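You operate a simulated robot arm through the tools that you are given. There is no shell and no other tool. Be economical: measure what you need, move in short steps, check, and stop when the job is done.

You are at the controls of a simulated robot arm. One attempt, no reset.

TASK
Set the black slider to 1.5.

Only the result counts: the job must be done as asked and must still hold three seconds after the hand-in. Knocking over, shifting, dropping, spilling or breaking anything else fails it.

THE ROBOT
A 7-joint arm with a two-finger parallel gripper, fixed in place. Base frame: the origin is at the foot of the arm, x ahead of it, y to its left, z up. Lengths are in cm, angles in rad, forces in N, time in s.
Its first joint turns from -1.152 to 1.152 rad. Payload 2.6 kg.
The tool frame sits at the grasp point between the pads (the TCP): z along the fingers, y along the line on which they close. The tips reach 3 cm beyond it. The gripper opens to 9.4 cm. The fingers are 2.8 cm wide and 1 cm thick; the gripper's body (5 by 9.6 cm) begins 5.5 cm behind the TCP.
Orientation is that of the tool frame in the base frame, as [roll, pitch, yaw] about the fixed x, y, z axes, in that order (R = Rz(yaw) Ry(pitch) Rx(roll)). With the fingers straight down and closing along the base's y, the tool's x points along the base's -x, its y along +y and its z along -z.

THE INTERFACE
- The arm moves only by the tool drive_tool. Its argument "deltas" is one flat list of numbers, 7 for each row, row after row: the shift along the tool's x, y, z in cm, then the turn, a rotation vector about the tool's x, y, z in rad, then the closure, from 0 (fully open) to 1 (shut). In form: [dx, dy, dz, wx, wy, wz, grip, dx, dy, dz, wx, wy, wz, grip, ...]. A call has 1 to 8 rows; each row shifts and turns the commanded pose from where the row before left it, along the tool's axes as they then stand. A row lasts 0.2 s, in which the tool goes at most 5 cm and 0.15 rad; a call with a longer step from one row to the next is refused whole, and so is a gripper value outside its range. A pose out of reach is approached as far as the arm can. The call stops where the force on the tool passes 40 N (or 10 N more than at its start, if that is more) or the arm is blocked; 0.2 s more then pass. Each finger travels about 7.2 cm/s and halts on what it meets, pressing with about 31 N; the grip force reading is that of the motor and also rises with nothing between the fingers. The clock runs only during rows and for 0.2 s after the last one: add rows that do not move to give the fingers time. It gives the time, the measured TCP pose, the force on the tool (base axes), the opening and the grip force at its end, in the units of the frame above (readings bear some noise).
- Cameras (640 x 400 px; columns grow to the right, rows downward): "scene" is fixed at [4.45, 43.63, 58.44]; the picture's right is [-0.65, -0.76, 0.00], its down [-0.27, 0.23, -0.93] and it looks along [0.71, -0.60, -0.36] (base axes); focal length 309 px, centre (320, 200). "wrist" rides on the gripper at [7.6, 1.4, -10.2] in the tool frame; the picture's right is [-0.18, 0.98, 0.00], its down [-0.75, -0.14, -0.64] and it looks along [-0.63, -0.12, 0.77] (tool axes); focal length 243 px, centre (320, 200). There is no depth. A picture from a camera that has moved, and an enlarged one, comes with that camera's place and axes in the base frame and with its lens. The place of the scene camera against the robot may be out by one fixed shift of up to 1.2 cm in any direction.
- snapshot(camera): a new picture of that camera. No time passes.
- zoom(camera, box): a new picture of the part [left, top, right, bottom] of that camera's present view, enlarged. No time passes.
- job_done(): hands the job in; it is judged then, once.

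Go step by step. Nothing tells you positions but the pictures and the camera data: compare them with the known pose of the tool, close in by small moves and look again before you grip or let go. The budget is 90 turns and 42 pictures, counting those below and the enlarged ones. Unless the task says otherwise, let go and move clear before handing in, and close with one line.

The tools are called after "Call:" by a JSON object that holds its "method" and its "body". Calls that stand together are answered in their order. drive_tool: Moves the arm, as the interface text tells. Its arguments: {"type":"object","properties":{"deltas":{"type":"array"}},"required":["deltas"]} The other tools are called the same way: snapshot (camera) takes a picture; zoom (camera, box) takes an enlarged picture of a part of a camera's view; job_done () hands the job in.

At the start:

```text
clock: 0.0
eef_pos: [39.4, -1.86, 37.3]
tool_rot: [3.14, 0.0, 3.141]
force: [-0.1, 0.1, -1.0]
width: 9.43
gripper_force: 0.0
```

scene: 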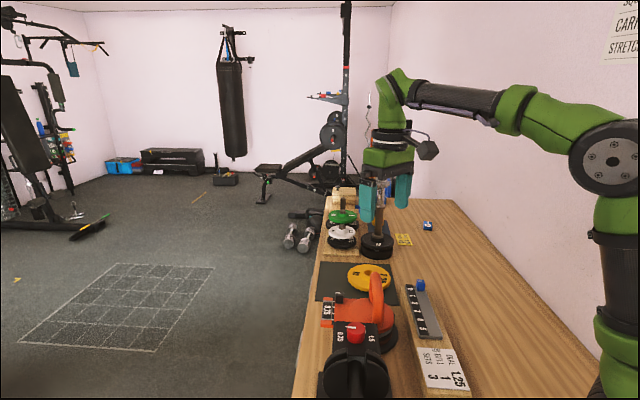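
wrist: 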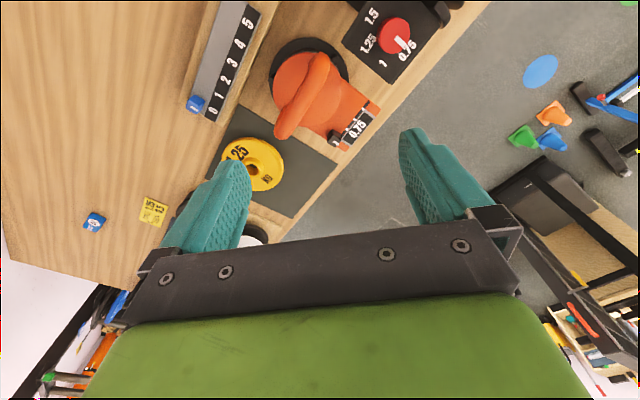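

I see a blue-handled slider with a 0–5 scale, an orange device with a 0.75 scale, and a red dial. I'll zoom to find the black slider.

Call:
{"method": "zoom", "body": {"camera": "scene", "box": [290, 250, 490, 400]}}

Call:
{"method": "zoom", "body": {"camera": "wrist", "box": [160, 0, 480, 200]}}

```text
2.67 times, centred on (390, 325) of scene
camera zoom: at [4.45, 43.63, 58.44], right [-0.65, -0.76, 0.0], down [-0.27, 0.23, -0.93], along [0.71, -0.6, -0.36], focal length 823 px, centre (133, -133)
```

zoom: 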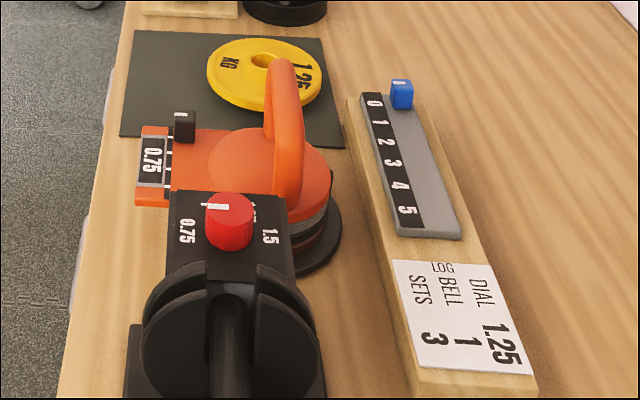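

```text
2.00 times, centred on (320, 100) of wrist
camera zoom: at [31.8, -0.36, 47.5], right [0.18, 0.98, 0.0], down [0.75, -0.14, 0.64], along [0.63, -0.12, -0.77], focal length 485 px, centre (320, 400)
```

zoom: 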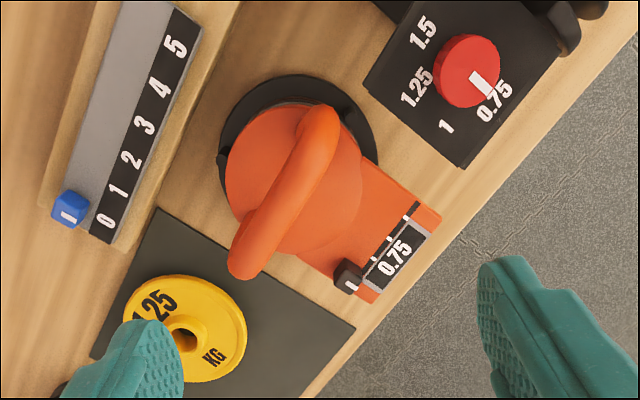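

The black slider is the small black knob on the orange device, near (50, -1.6), z ≈ 9, sliding along about (-0.6, 0.8). I'll move above it with the tool turned along the slide, then look.

Call:
{"method": "drive_tool", "body": {"deltas": [-4.0, 0, 2.5, 0, 0, -0.134, 0, 0, 0, 2.5, 0, 0, -0.134, 0, 0, 0, 2.5, 0, 0, -0.134, 0, 0, 0, 2.5, 0, 0, -0.134, 0, 0, 0, 0, 0, 0, -0.134, 0, 0, 0, 0, 0, 0, 0, 0]}}

Call:
{"method": "snapshot", "body": {"camera": "wrist"}}

```text
clock: 1.4
eef_pos: [43.4, -1.85, 27.24]
tool_rot: [3.141, 0.001, -2.469]
force: [-0.3, -0.1, -0.1]
width: 9.43
gripper_force: 0.1
```

```text
37 pictures are left
camera wrist: at [36.63, -5.41, 37.49], right [-0.47, 0.88, 0.0], down [0.68, 0.36, 0.64], along [0.57, 0.3, -0.77], focal length 243 px, centre (320, 200)
```

wrist: 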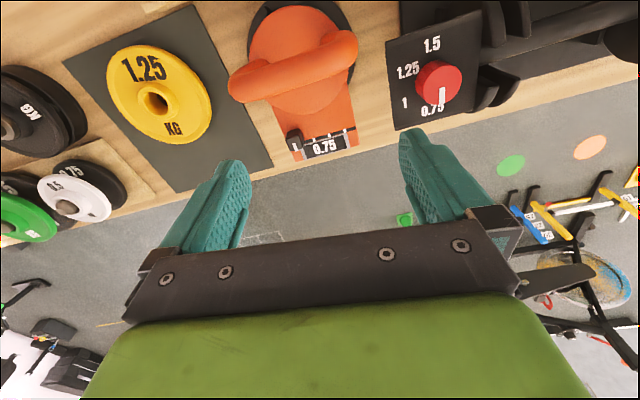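

Call:
{"method": "zoom", "body": {"camera": "wrist", "box": [240, 90, 400, 190]}}

Call:
{"method": "zoom", "body": {"camera": "scene", "box": [310, 275, 390, 335]}}

```text
4.00 times, centred on (320, 140) of wrist
camera zoom: at [36.63, -5.41, 37.49], right [-0.47, 0.88, 0.0], down [0.68, 0.36, 0.64], along [0.57, 0.3, -0.77], focal length 970 px, centre (320, 440)
```

zoom: 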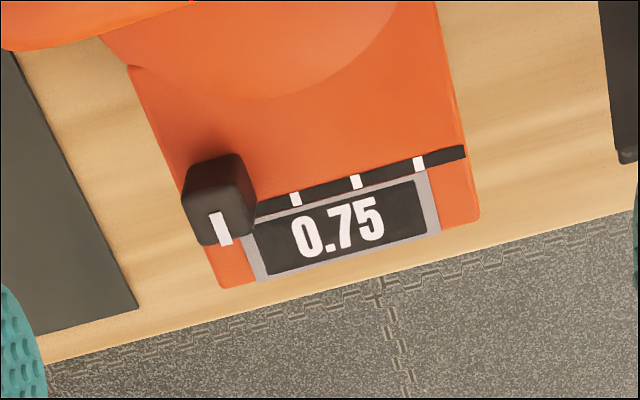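

```text
6.67 times, centred on (350, 305) of scene
camera zoom: at [4.45, 43.63, 58.44], right [-0.65, -0.76, 0.0], down [-0.27, 0.23, -0.93], along [0.71, -0.6, -0.36], focal length 2057 px, centre (120, -500)
```

zoom: 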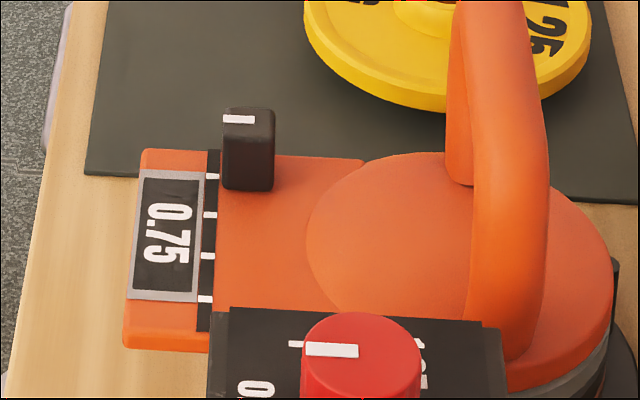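

The scale has four ticks about 2 cm apart (0.75, 1, 1.25, 1.5), and the knob sits on the first. I'll go lower over the knob with the fingers partly closed and check again.

Call:
{"method": "drive_tool", "body": {"deltas": [-1.83, -1.35, 2, 0, 0, 0, 0.5, -1.83, -1.35, 2, 0, 0, 0, 0.5, -1.83, -1.35, 2, 0, 0, 0, 0.5, 0, 0, 1, 0, 0, -0.113, 0.5, 0, 0, 0, 0, 0, 0, 0.5]}}

Call:
{"method": "snapshot", "body": {"camera": "wrist"}}

Call:
{"method": "snapshot", "body": {"camera": "scene"}}

```text
clock: 2.6
eef_pos: [50.22, -1.63, 20.47]
tool_rot: [-3.141, -0.001, -2.357]
force: [-0.6, 0.5, -0.3]
width: 4.71
gripper_force: 0.1
```

```text
34 pictures are left
camera wrist: at [43.86, -5.95, 30.55], right [-0.56, 0.83, 0.0], down [0.63, 0.43, 0.64], along [0.53, 0.36, -0.77], focal length 243 px, centre (320, 200)
```

wrist: 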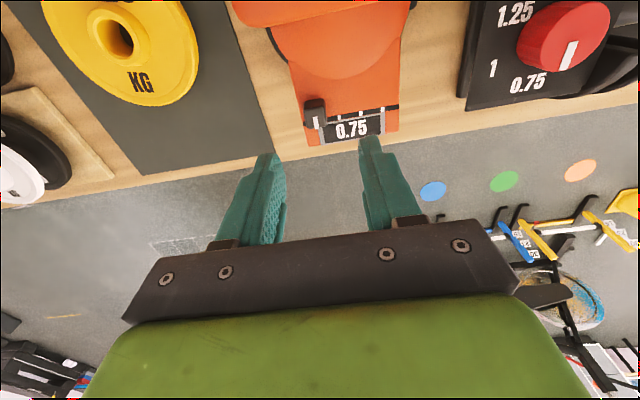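

```text
33 pictures are left
```

scene: 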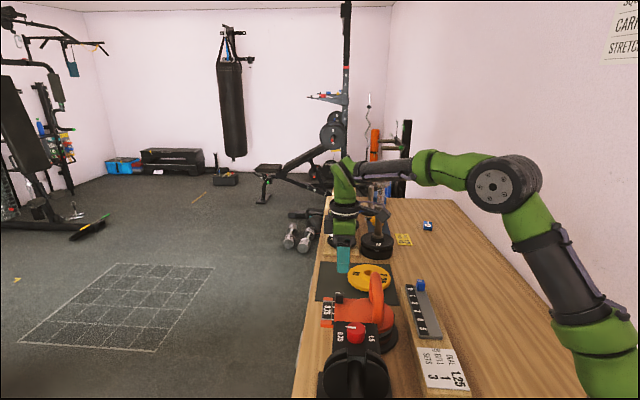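

The knob is in view; I'll zoom on it and recompute the position by parallax.

Call:
{"method": "zoom", "body": {"camera": "wrist", "box": [260, 70, 420, 170]}}

```text
4.00 times, centred on (340, 120) of wrist
camera zoom: at [43.86, -5.95, 30.55], right [-0.56, 0.83, 0.0], down [0.63, 0.43, 0.64], along [0.53, 0.36, -0.77], focal length 970 px, centre (240, 520)
```

zoom: 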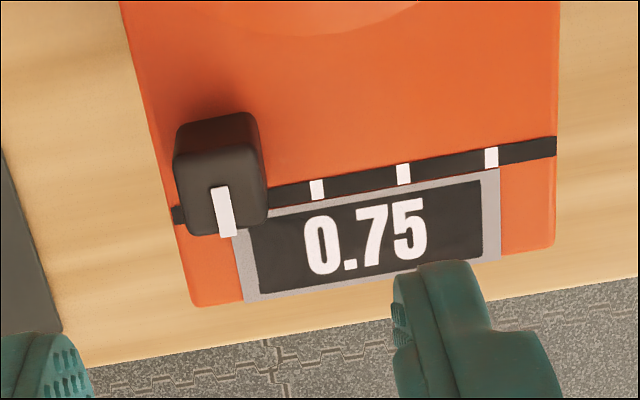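

The knob base is around (50.9, -1.65), and the slide runs along tool y, 6.2–6.3 cm to the last tick. I'll shift over it and descend to just above knob height.

Call:
{"method": "drive_tool", "body": {"deltas": [-0.46, -0.46, 1, 0, 0, 0, 0.5, 0, 0, 2, 0, 0, 0, 0.5, 0, 0, 2, 0, 0, 0, 0.5, 0, 0, 1, 0, 0, 0, 0.5]}}

Call:
{"method": "snapshot", "body": {"camera": "wrist"}}

Call:
{"method": "zoom", "body": {"camera": "scene", "box": [300, 235, 420, 335]}}

```text
clock: 3.6
eef_pos: [50.66, -1.59, 14.41]
tool_rot: [-3.141, 0.001, -2.359]
force: [0.1, 0.7, 0.3]
width: 4.71
gripper_force: 0.1
```

```text
31 pictures are left
camera wrist: at [44.26, -5.9, 24.57], right [-0.56, 0.83, 0.0], down [0.63, 0.43, 0.64], along [0.53, 0.36, -0.77], focal length 243 px, centre (320, 200)
```

wrist: 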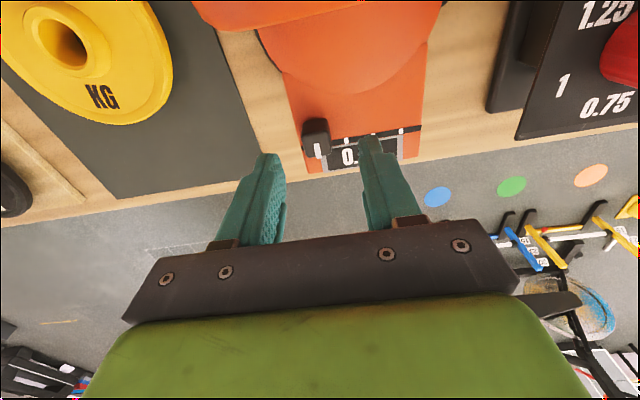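

```text
4.00 times, centred on (360, 285) of scene
camera zoom: at [4.45, 43.63, 58.44], right [-0.65, -0.76, 0.0], down [-0.27, 0.23, -0.93], along [0.71, -0.6, -0.36], focal length 1234 px, centre (160, -140)
```

zoom: 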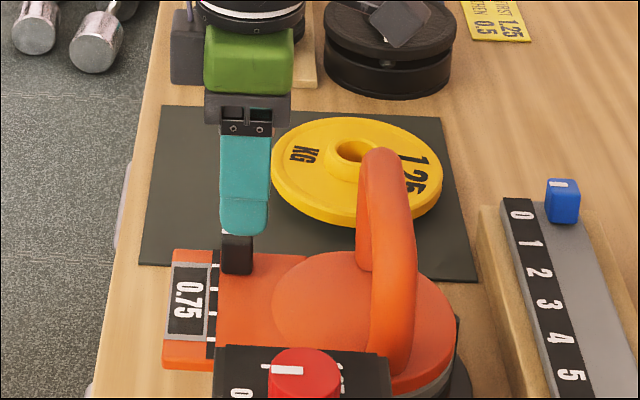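

Tips are still above the knob and seem well aligned. I'll take one closer view before descending.

Call:
{"method": "zoom", "body": {"camera": "wrist", "box": [240, 90, 440, 215]}}

```text
3.20 times, centred on (340, 152) of wrist
camera zoom: at [44.26, -5.9, 24.57], right [-0.56, 0.83, 0.0], down [0.63, 0.43, 0.64], along [0.53, 0.36, -0.77], focal length 776 px, centre (256, 352)
```

zoom: 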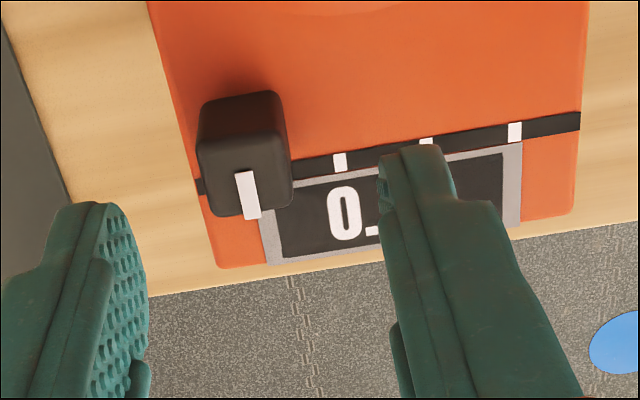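

Ticks and knob triangulate consistently (plate top around z≈6–7.5). I'll centre on the knob and descend a bit, checking contact by view.

Call:
{"method": "drive_tool", "body": {"deltas": [-0.6, -0.37, 0, 0, 0, 0, 0.5, 0, 0, 0.8, 0, 0, 0, 0.5, 0, 0, 0.8, 0, 0, 0, 0.5, 0, 0, 0, 0, 0, 0, 0.5]}}

Call:
{"method": "zoom", "body": {"camera": "wrist", "box": [240, 90, 440, 215]}}

Call:
{"method": "zoom", "body": {"camera": "scene", "box": [310, 265, 390, 325]}}

```text
clock: 4.6
eef_pos: [51.61, -1.45, 12.83]
tool_rot: [-3.141, -0.001, -2.358]
force: [-0.4, 0.5, 0.1]
width: 4.72
gripper_force: 0.0
```

```text
3.20 times, centred on (340, 152) of wrist
camera zoom: at [45.06, -5.72, 22.93], right [-0.56, 0.83, 0.0], down [0.63, 0.43, 0.64], along [0.53, 0.36, -0.77], focal length 776 px, centre (256, 352)
```

zoom: 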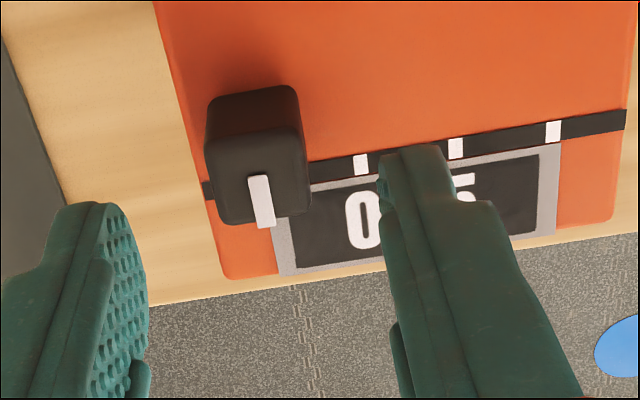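

```text
6.67 times, centred on (350, 295) of scene
camera zoom: at [4.45, 43.63, 58.44], right [-0.65, -0.76, 0.0], down [-0.27, 0.23, -0.93], along [0.71, -0.6, -0.36], focal length 2057 px, centre (120, -433)
```

zoom: 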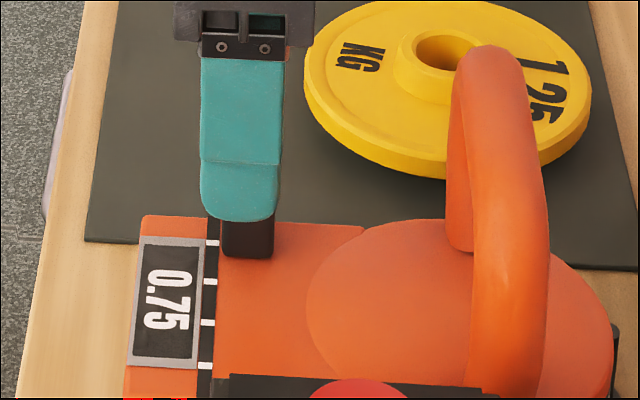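

Alignment is good and tips are at z≈9.8. I'll descend in small steps watching the force.

Call:
{"method": "drive_tool", "body": {"deltas": [0, 0, 0.5, 0, 0, 0, 0.5, 0, 0, 0.4, 0, 0, 0, 0.5, 0, 0, 0, 0, 0, 0, 0.5]}}

Call:
{"method": "zoom", "body": {"camera": "wrist", "box": [240, 90, 440, 215]}}

Call:
{"method": "zoom", "body": {"camera": "scene", "box": [310, 265, 390, 325]}}

```text
clock: 5.4
eef_pos: [51.71, -1.45, 11.72]
tool_rot: [3.141, -0.001, -2.358]
force: [1.0, 0.0, 0.1]
width: 4.7
gripper_force: 0.1
```

```text
3.20 times, centred on (340, 152) of wrist
camera zoom: at [45.14, -5.74, 21.96], right [-0.56, 0.83, 0.0], down [0.63, 0.43, 0.64], along [0.53, 0.36, -0.77], focal length 776 px, centre (256, 352)
```

zoom: 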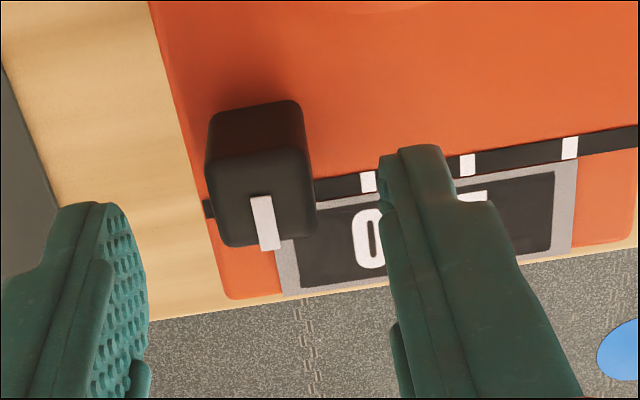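

```text
6.67 times, centred on (350, 295) of scene
camera zoom: at [4.45, 43.63, 58.44], right [-0.65, -0.76, 0.0], down [-0.27, 0.23, -0.93], along [0.71, -0.6, -0.36], focal length 2057 px, centre (120, -433)
```

zoom: 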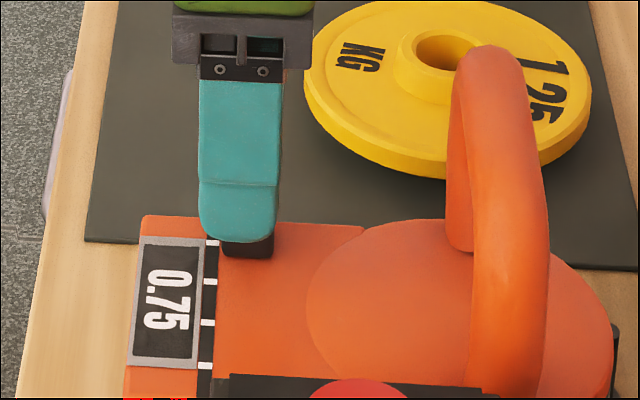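

Tips are at z≈8.8, about 2 cm above the plate, and the knob top is about 9. I'll descend 1.3 cm more and close on the knob.

Call:
{"method": "drive_tool", "body": {"deltas": [0, 0, 0.5, 0, 0, 0, 0.5, 0, 0, 0.5, 0, 0, 0, 0.5, 0, 0, 0.3, 0, 0, 0, 0.5, 0, 0, 0, 0, 0, 0, 0.5]}}

Call:
{"method": "zoom", "body": {"camera": "scene", "box": [310, 265, 390, 325]}}

Call:
{"method": "zoom", "body": {"camera": "wrist", "box": [240, 90, 440, 215]}}

```text
clock: 6.4
eef_pos: [51.6, -1.39, 10.58]
tool_rot: [3.141, -0.001, -2.358]
force: [0.4, -0.7, -0.4]
width: 4.68
gripper_force: 0.1
```

```text
6.67 times, centred on (350, 295) of scene
camera zoom: at [4.45, 43.63, 58.44], right [-0.65, -0.76, 0.0], down [-0.27, 0.23, -0.93], along [0.71, -0.6, -0.36], focal length 2057 px, centre (120, -433)
```

zoom: 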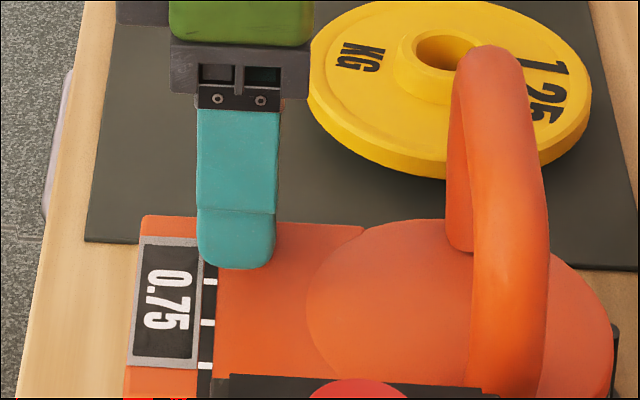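

```text
3.20 times, centred on (340, 152) of wrist
camera zoom: at [45.2, -5.73, 20.72], right [-0.56, 0.83, 0.0], down [0.63, 0.43, 0.64], along [0.53, 0.36, -0.77], focal length 776 px, centre (256, 352)
```

zoom: 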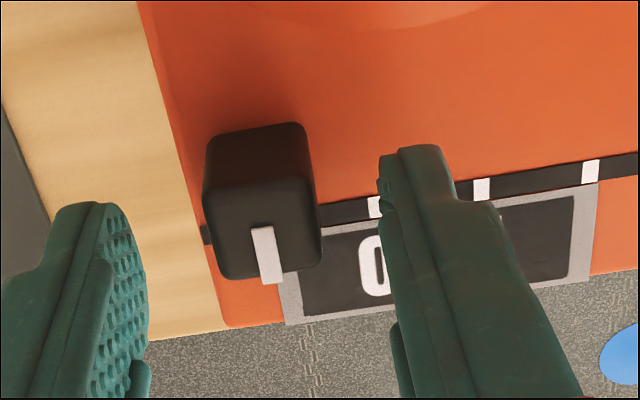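

The knob sits between the pads with space on both sides. Closing on it gently now.

Call:
{"method": "drive_tool", "body": {"deltas": [0, 0, 0, 0, 0, 0, 0.65, 0, 0, 0, 0, 0, 0, 0.75, 0, 0, 0, 0, 0, 0, 0.85, 0, 0, 0, 0, 0, 0, 0.85]}}

Call:
{"method": "zoom", "body": {"camera": "wrist", "box": [240, 90, 440, 215]}}

Call:
{"method": "zoom", "body": {"camera": "scene", "box": [310, 265, 390, 325]}}

```text
clock: 7.4
eef_pos: [51.67, -1.31, 10.5]
tool_rot: [3.139, -0.002, -2.359]
force: [-1.9, 0.8, 0.1]
width: 1.91
gripper_force: 31.4
```

```text
3.20 times, centred on (340, 152) of wrist
camera zoom: at [45.19, -5.7, 20.72], right [-0.56, 0.83, 0.0], down [0.63, 0.43, 0.64], along [0.53, 0.36, -0.77], focal length 776 px, centre (256, 352)
```

zoom: 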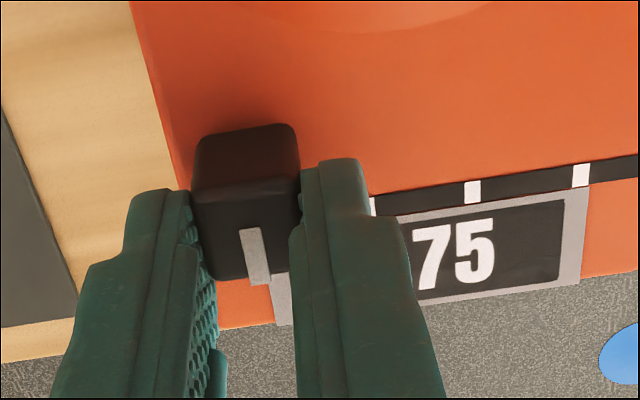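

```text
6.67 times, centred on (350, 295) of scene
camera zoom: at [4.45, 43.63, 58.44], right [-0.65, -0.76, 0.0], down [-0.27, 0.23, -0.93], along [0.71, -0.6, -0.36], focal length 2057 px, centre (120, -433)
```

zoom: 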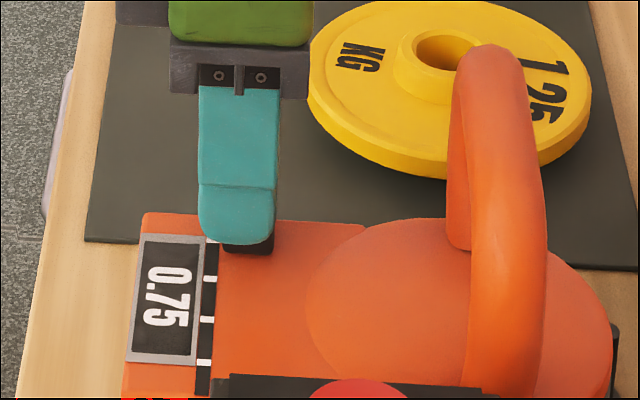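

Gripped the knob (width 1.9 cm). Now I'll slide 2 cm along tool +y and check that only the knob moves.

Call:
{"method": "drive_tool", "body": {"deltas": [0, 0.5, 0, 0, 0, 0, 0.85, 0, 0.5, 0, 0, 0, 0, 0.85, 0, 0.5, 0, 0, 0, 0, 0.85, 0, 0.5, 0, 0, 0, 0, 0.85, 0, 0, 0, 0, 0, 0, 0.85]}}

Call:
{"method": "zoom", "body": {"camera": "scene", "box": [310, 265, 390, 325]}}

Call:
{"method": "zoom", "body": {"camera": "wrist", "box": [240, 90, 440, 215]}}

```text
clock: 8.6
eef_pos: [50.16, -0.04, 10.52]
tool_rot: [-3.139, -0.001, -2.36]
force: [-2.6, -3.3, 13.4]
width: 1.89
gripper_force: 31.4
```

```text
6.67 times, centred on (350, 295) of scene
camera zoom: at [4.45, 43.63, 58.44], right [-0.65, -0.76, 0.0], down [-0.27, 0.23, -0.93], along [0.71, -0.6, -0.36], focal length 2057 px, centre (120, -433)
```

zoom: 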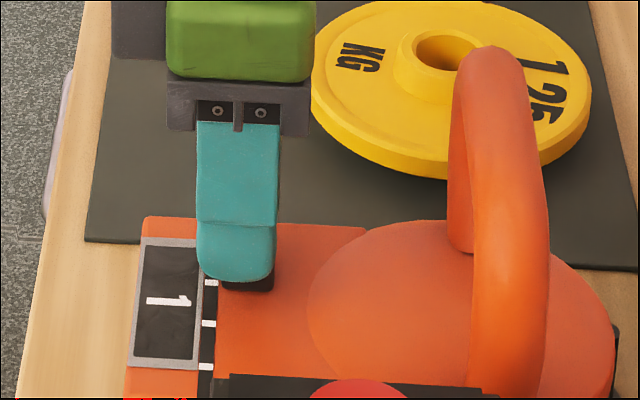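

```text
3.20 times, centred on (340, 152) of wrist
camera zoom: at [43.73, -4.28, 20.68], right [-0.56, 0.83, 0.0], down [0.63, 0.43, 0.64], along [0.53, 0.36, -0.77], focal length 776 px, centre (256, 352)
```

zoom: 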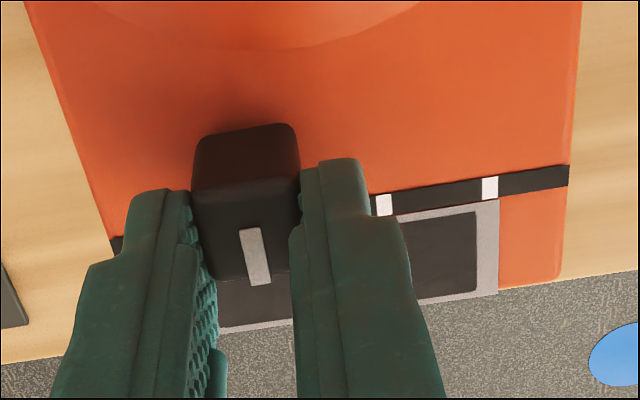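

The display reads 1 and the device is holding still. Continuing another 2 cm, easing up slightly to relieve the vertical force.

Call:
{"method": "drive_tool", "body": {"deltas": [0, 0.5, -0.05, 0, 0, 0, 0.85, 0, 0.5, -0.05, 0, 0, 0, 0.85, 0, 0.5, 0, 0, 0, 0, 0.85, 0, 0.5, 0, 0, 0, 0, 0.85, 0, 0, 0, 0, 0, 0, 0.85]}}

Call:
{"method": "zoom", "body": {"camera": "scene", "box": [310, 265, 390, 325]}}

Call:
{"method": "zoom", "body": {"camera": "wrist", "box": [240, 90, 440, 215]}}

```text
clock: 9.8
eef_pos: [48.87, 1.47, 10.4]
tool_rot: [3.139, -0.001, -2.358]
force: [-2.4, -2.1, 2.8]
width: 1.88
gripper_force: 31.1
```

```text
6.67 times, centred on (350, 295) of scene
camera zoom: at [4.45, 43.63, 58.44], right [-0.65, -0.76, 0.0], down [-0.27, 0.23, -0.93], along [0.71, -0.6, -0.36], focal length 2057 px, centre (120, -433)
```

zoom: 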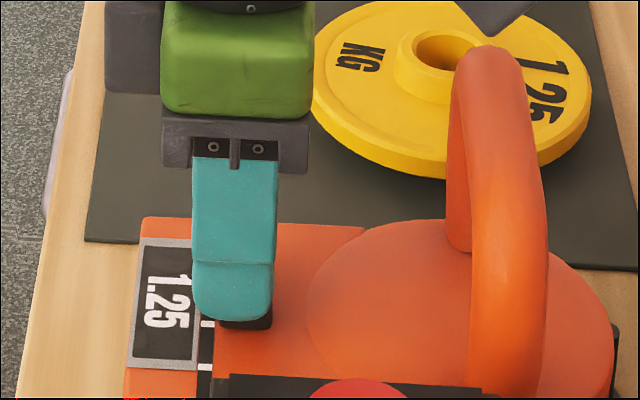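

```text
3.20 times, centred on (340, 152) of wrist
camera zoom: at [42.36, -2.82, 20.68], right [-0.56, 0.83, 0.0], down [0.63, 0.43, 0.64], along [0.53, 0.36, -0.77], focal length 776 px, centre (256, 352)
```

zoom: 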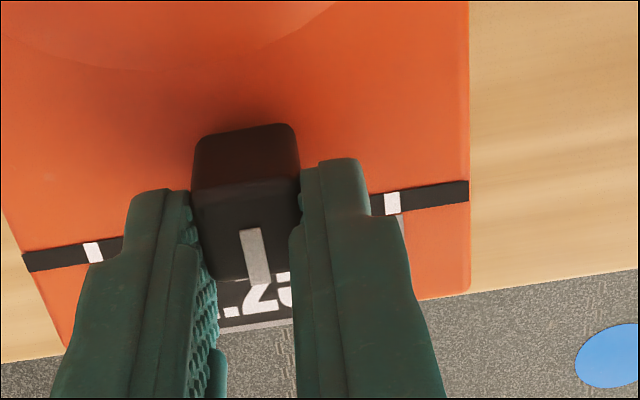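

The display reads 1.25, and pixel spacing puts the tick pitch at about 2.2 cm, so about 2.65 cm remains. I'll move most of it and check.

Call:
{"method": "drive_tool", "body": {"deltas": [0, 0.5, 0, 0, 0, 0, 0.85, 0, 0.5, 0, 0, 0, 0, 0.85, 0, 0.5, 0, 0, 0, 0, 0.85, 0, 0.5, 0, 0, 0, 0, 0.85, 0, 0.5, 0, 0, 0, 0, 0.85, 0, 0.1, 0, 0, 0, 0, 0.85, 0, 0, 0, 0, 0, 0, 0.85]}}

Call:
{"method": "zoom", "body": {"camera": "scene", "box": [310, 265, 390, 325]}}

Call:
{"method": "zoom", "body": {"camera": "wrist", "box": [240, 90, 440, 215]}}

```text
clock: 11.4
eef_pos: [46.96, 3.32, 10.66]
tool_rot: [3.141, 0.0, -2.358]
force: [0.1, 3.1, -1.7]
width: 1.9
gripper_force: 31.0
```

```text
6.67 times, centred on (350, 295) of scene
camera zoom: at [4.46, 43.63, 58.44], right [-0.65, -0.76, 0.0], down [-0.27, 0.23, -0.93], along [0.71, -0.6, -0.36], focal length 2057 px, centre (120, -433)
```

zoom: 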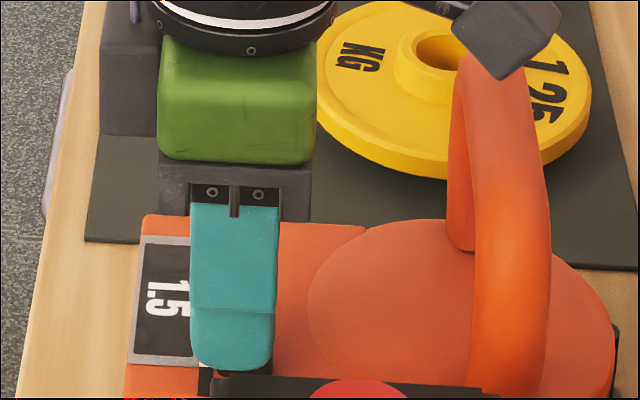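

```text
3.20 times, centred on (340, 152) of wrist
camera zoom: at [40.48, -1.03, 20.8], right [-0.56, 0.83, 0.0], down [0.63, 0.43, 0.64], along [0.53, 0.36, -0.77], focal length 776 px, centre (256, 352)
```

zoom: 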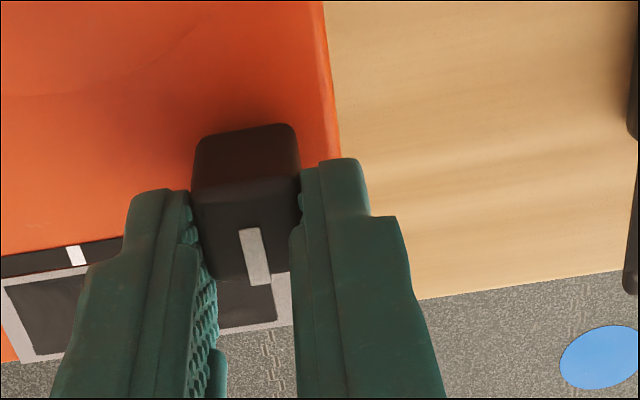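

The display reads 1.5. I'll release with a small opening and check the knob against the tick.

Call:
{"method": "drive_tool", "body": {"deltas": [0, 0, 0, 0, 0, 0, 0.7, 0, 0, 0, 0, 0, 0, 0.6, 0, 0, 0, 0, 0, 0, 0.6, 0, 0, -1, 0, 0, 0, 0.6, 0, 0, -2, 0, 0, 0, 0.6, 0, 0, -3, 0, 0, 0, 0.6, 0, 0, 0, 0, 0, 0, 0.6]}}

Call:
{"method": "zoom", "body": {"camera": "scene", "box": [310, 265, 390, 325]}}

Call:
{"method": "zoom", "body": {"camera": "wrist", "box": [220, 70, 420, 195]}}

```text
clock: 13.0
eef_pos: [46.83, 3.3, 16.55]
tool_rot: [-3.141, -0.001, -2.357]
force: [-0.1, 0.3, 0.8]
width: 3.77
gripper_force: 0.1
```

```text
6.67 times, centred on (350, 295) of scene
camera zoom: at [4.45, 43.63, 58.44], right [-0.65, -0.76, 0.0], down [-0.27, 0.23, -0.93], along [0.71, -0.6, -0.36], focal length 2057 px, centre (120, -433)
```

zoom: 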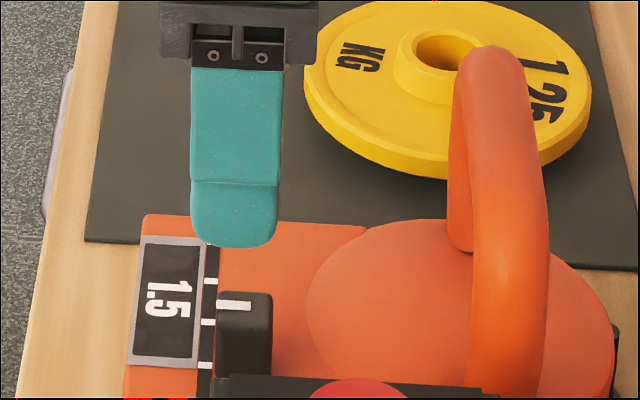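

```text
3.20 times, centred on (320, 132) of wrist
camera zoom: at [40.46, -1.0, 26.72], right [-0.56, 0.83, 0.0], down [0.63, 0.43, 0.64], along [0.53, 0.36, -0.77], focal length 776 px, centre (320, 416)
```

zoom: 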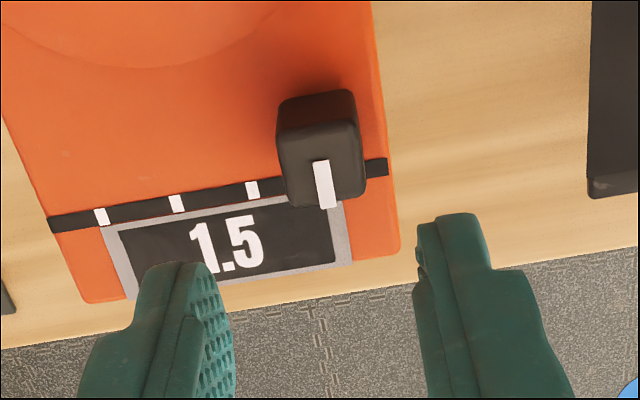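

The display reads 1.5 and the knob lines up with the last tick, with the offset matching what it had at 0.75. The device has not moved. I'll back off a little further and hand in.

Call:
{"method": "drive_tool", "body": {"deltas": [0, 0, -4, 0, 0, 0, 0.6, 0, 0, -4, 0, 0, 0, 0.6, 0, 0, 0, 0, 0, 0, 0.6]}}

Call:
{"method": "snapshot", "body": {"camera": "scene"}}

```text
clock: 13.8
eef_pos: [46.94, 3.48, 24.9]
tool_rot: [-3.141, -0.002, -2.358]
force: [-0.9, 0.0, 0.4]
width: 3.77
gripper_force: 0.0
```

```text
12 pictures are left
```

scene: 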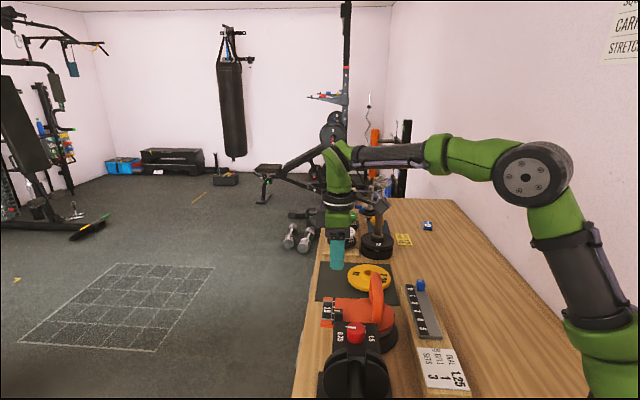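

Everything else is in place and the arm is clear, so I'm handing in.

Call:
{"method": "job_done", "body": {}}

```text
The job is handed in.
```

The black slider is set to 1.5: its display reads 1.5, the knob sits at the last tick, and the arm has let go and moved clear.
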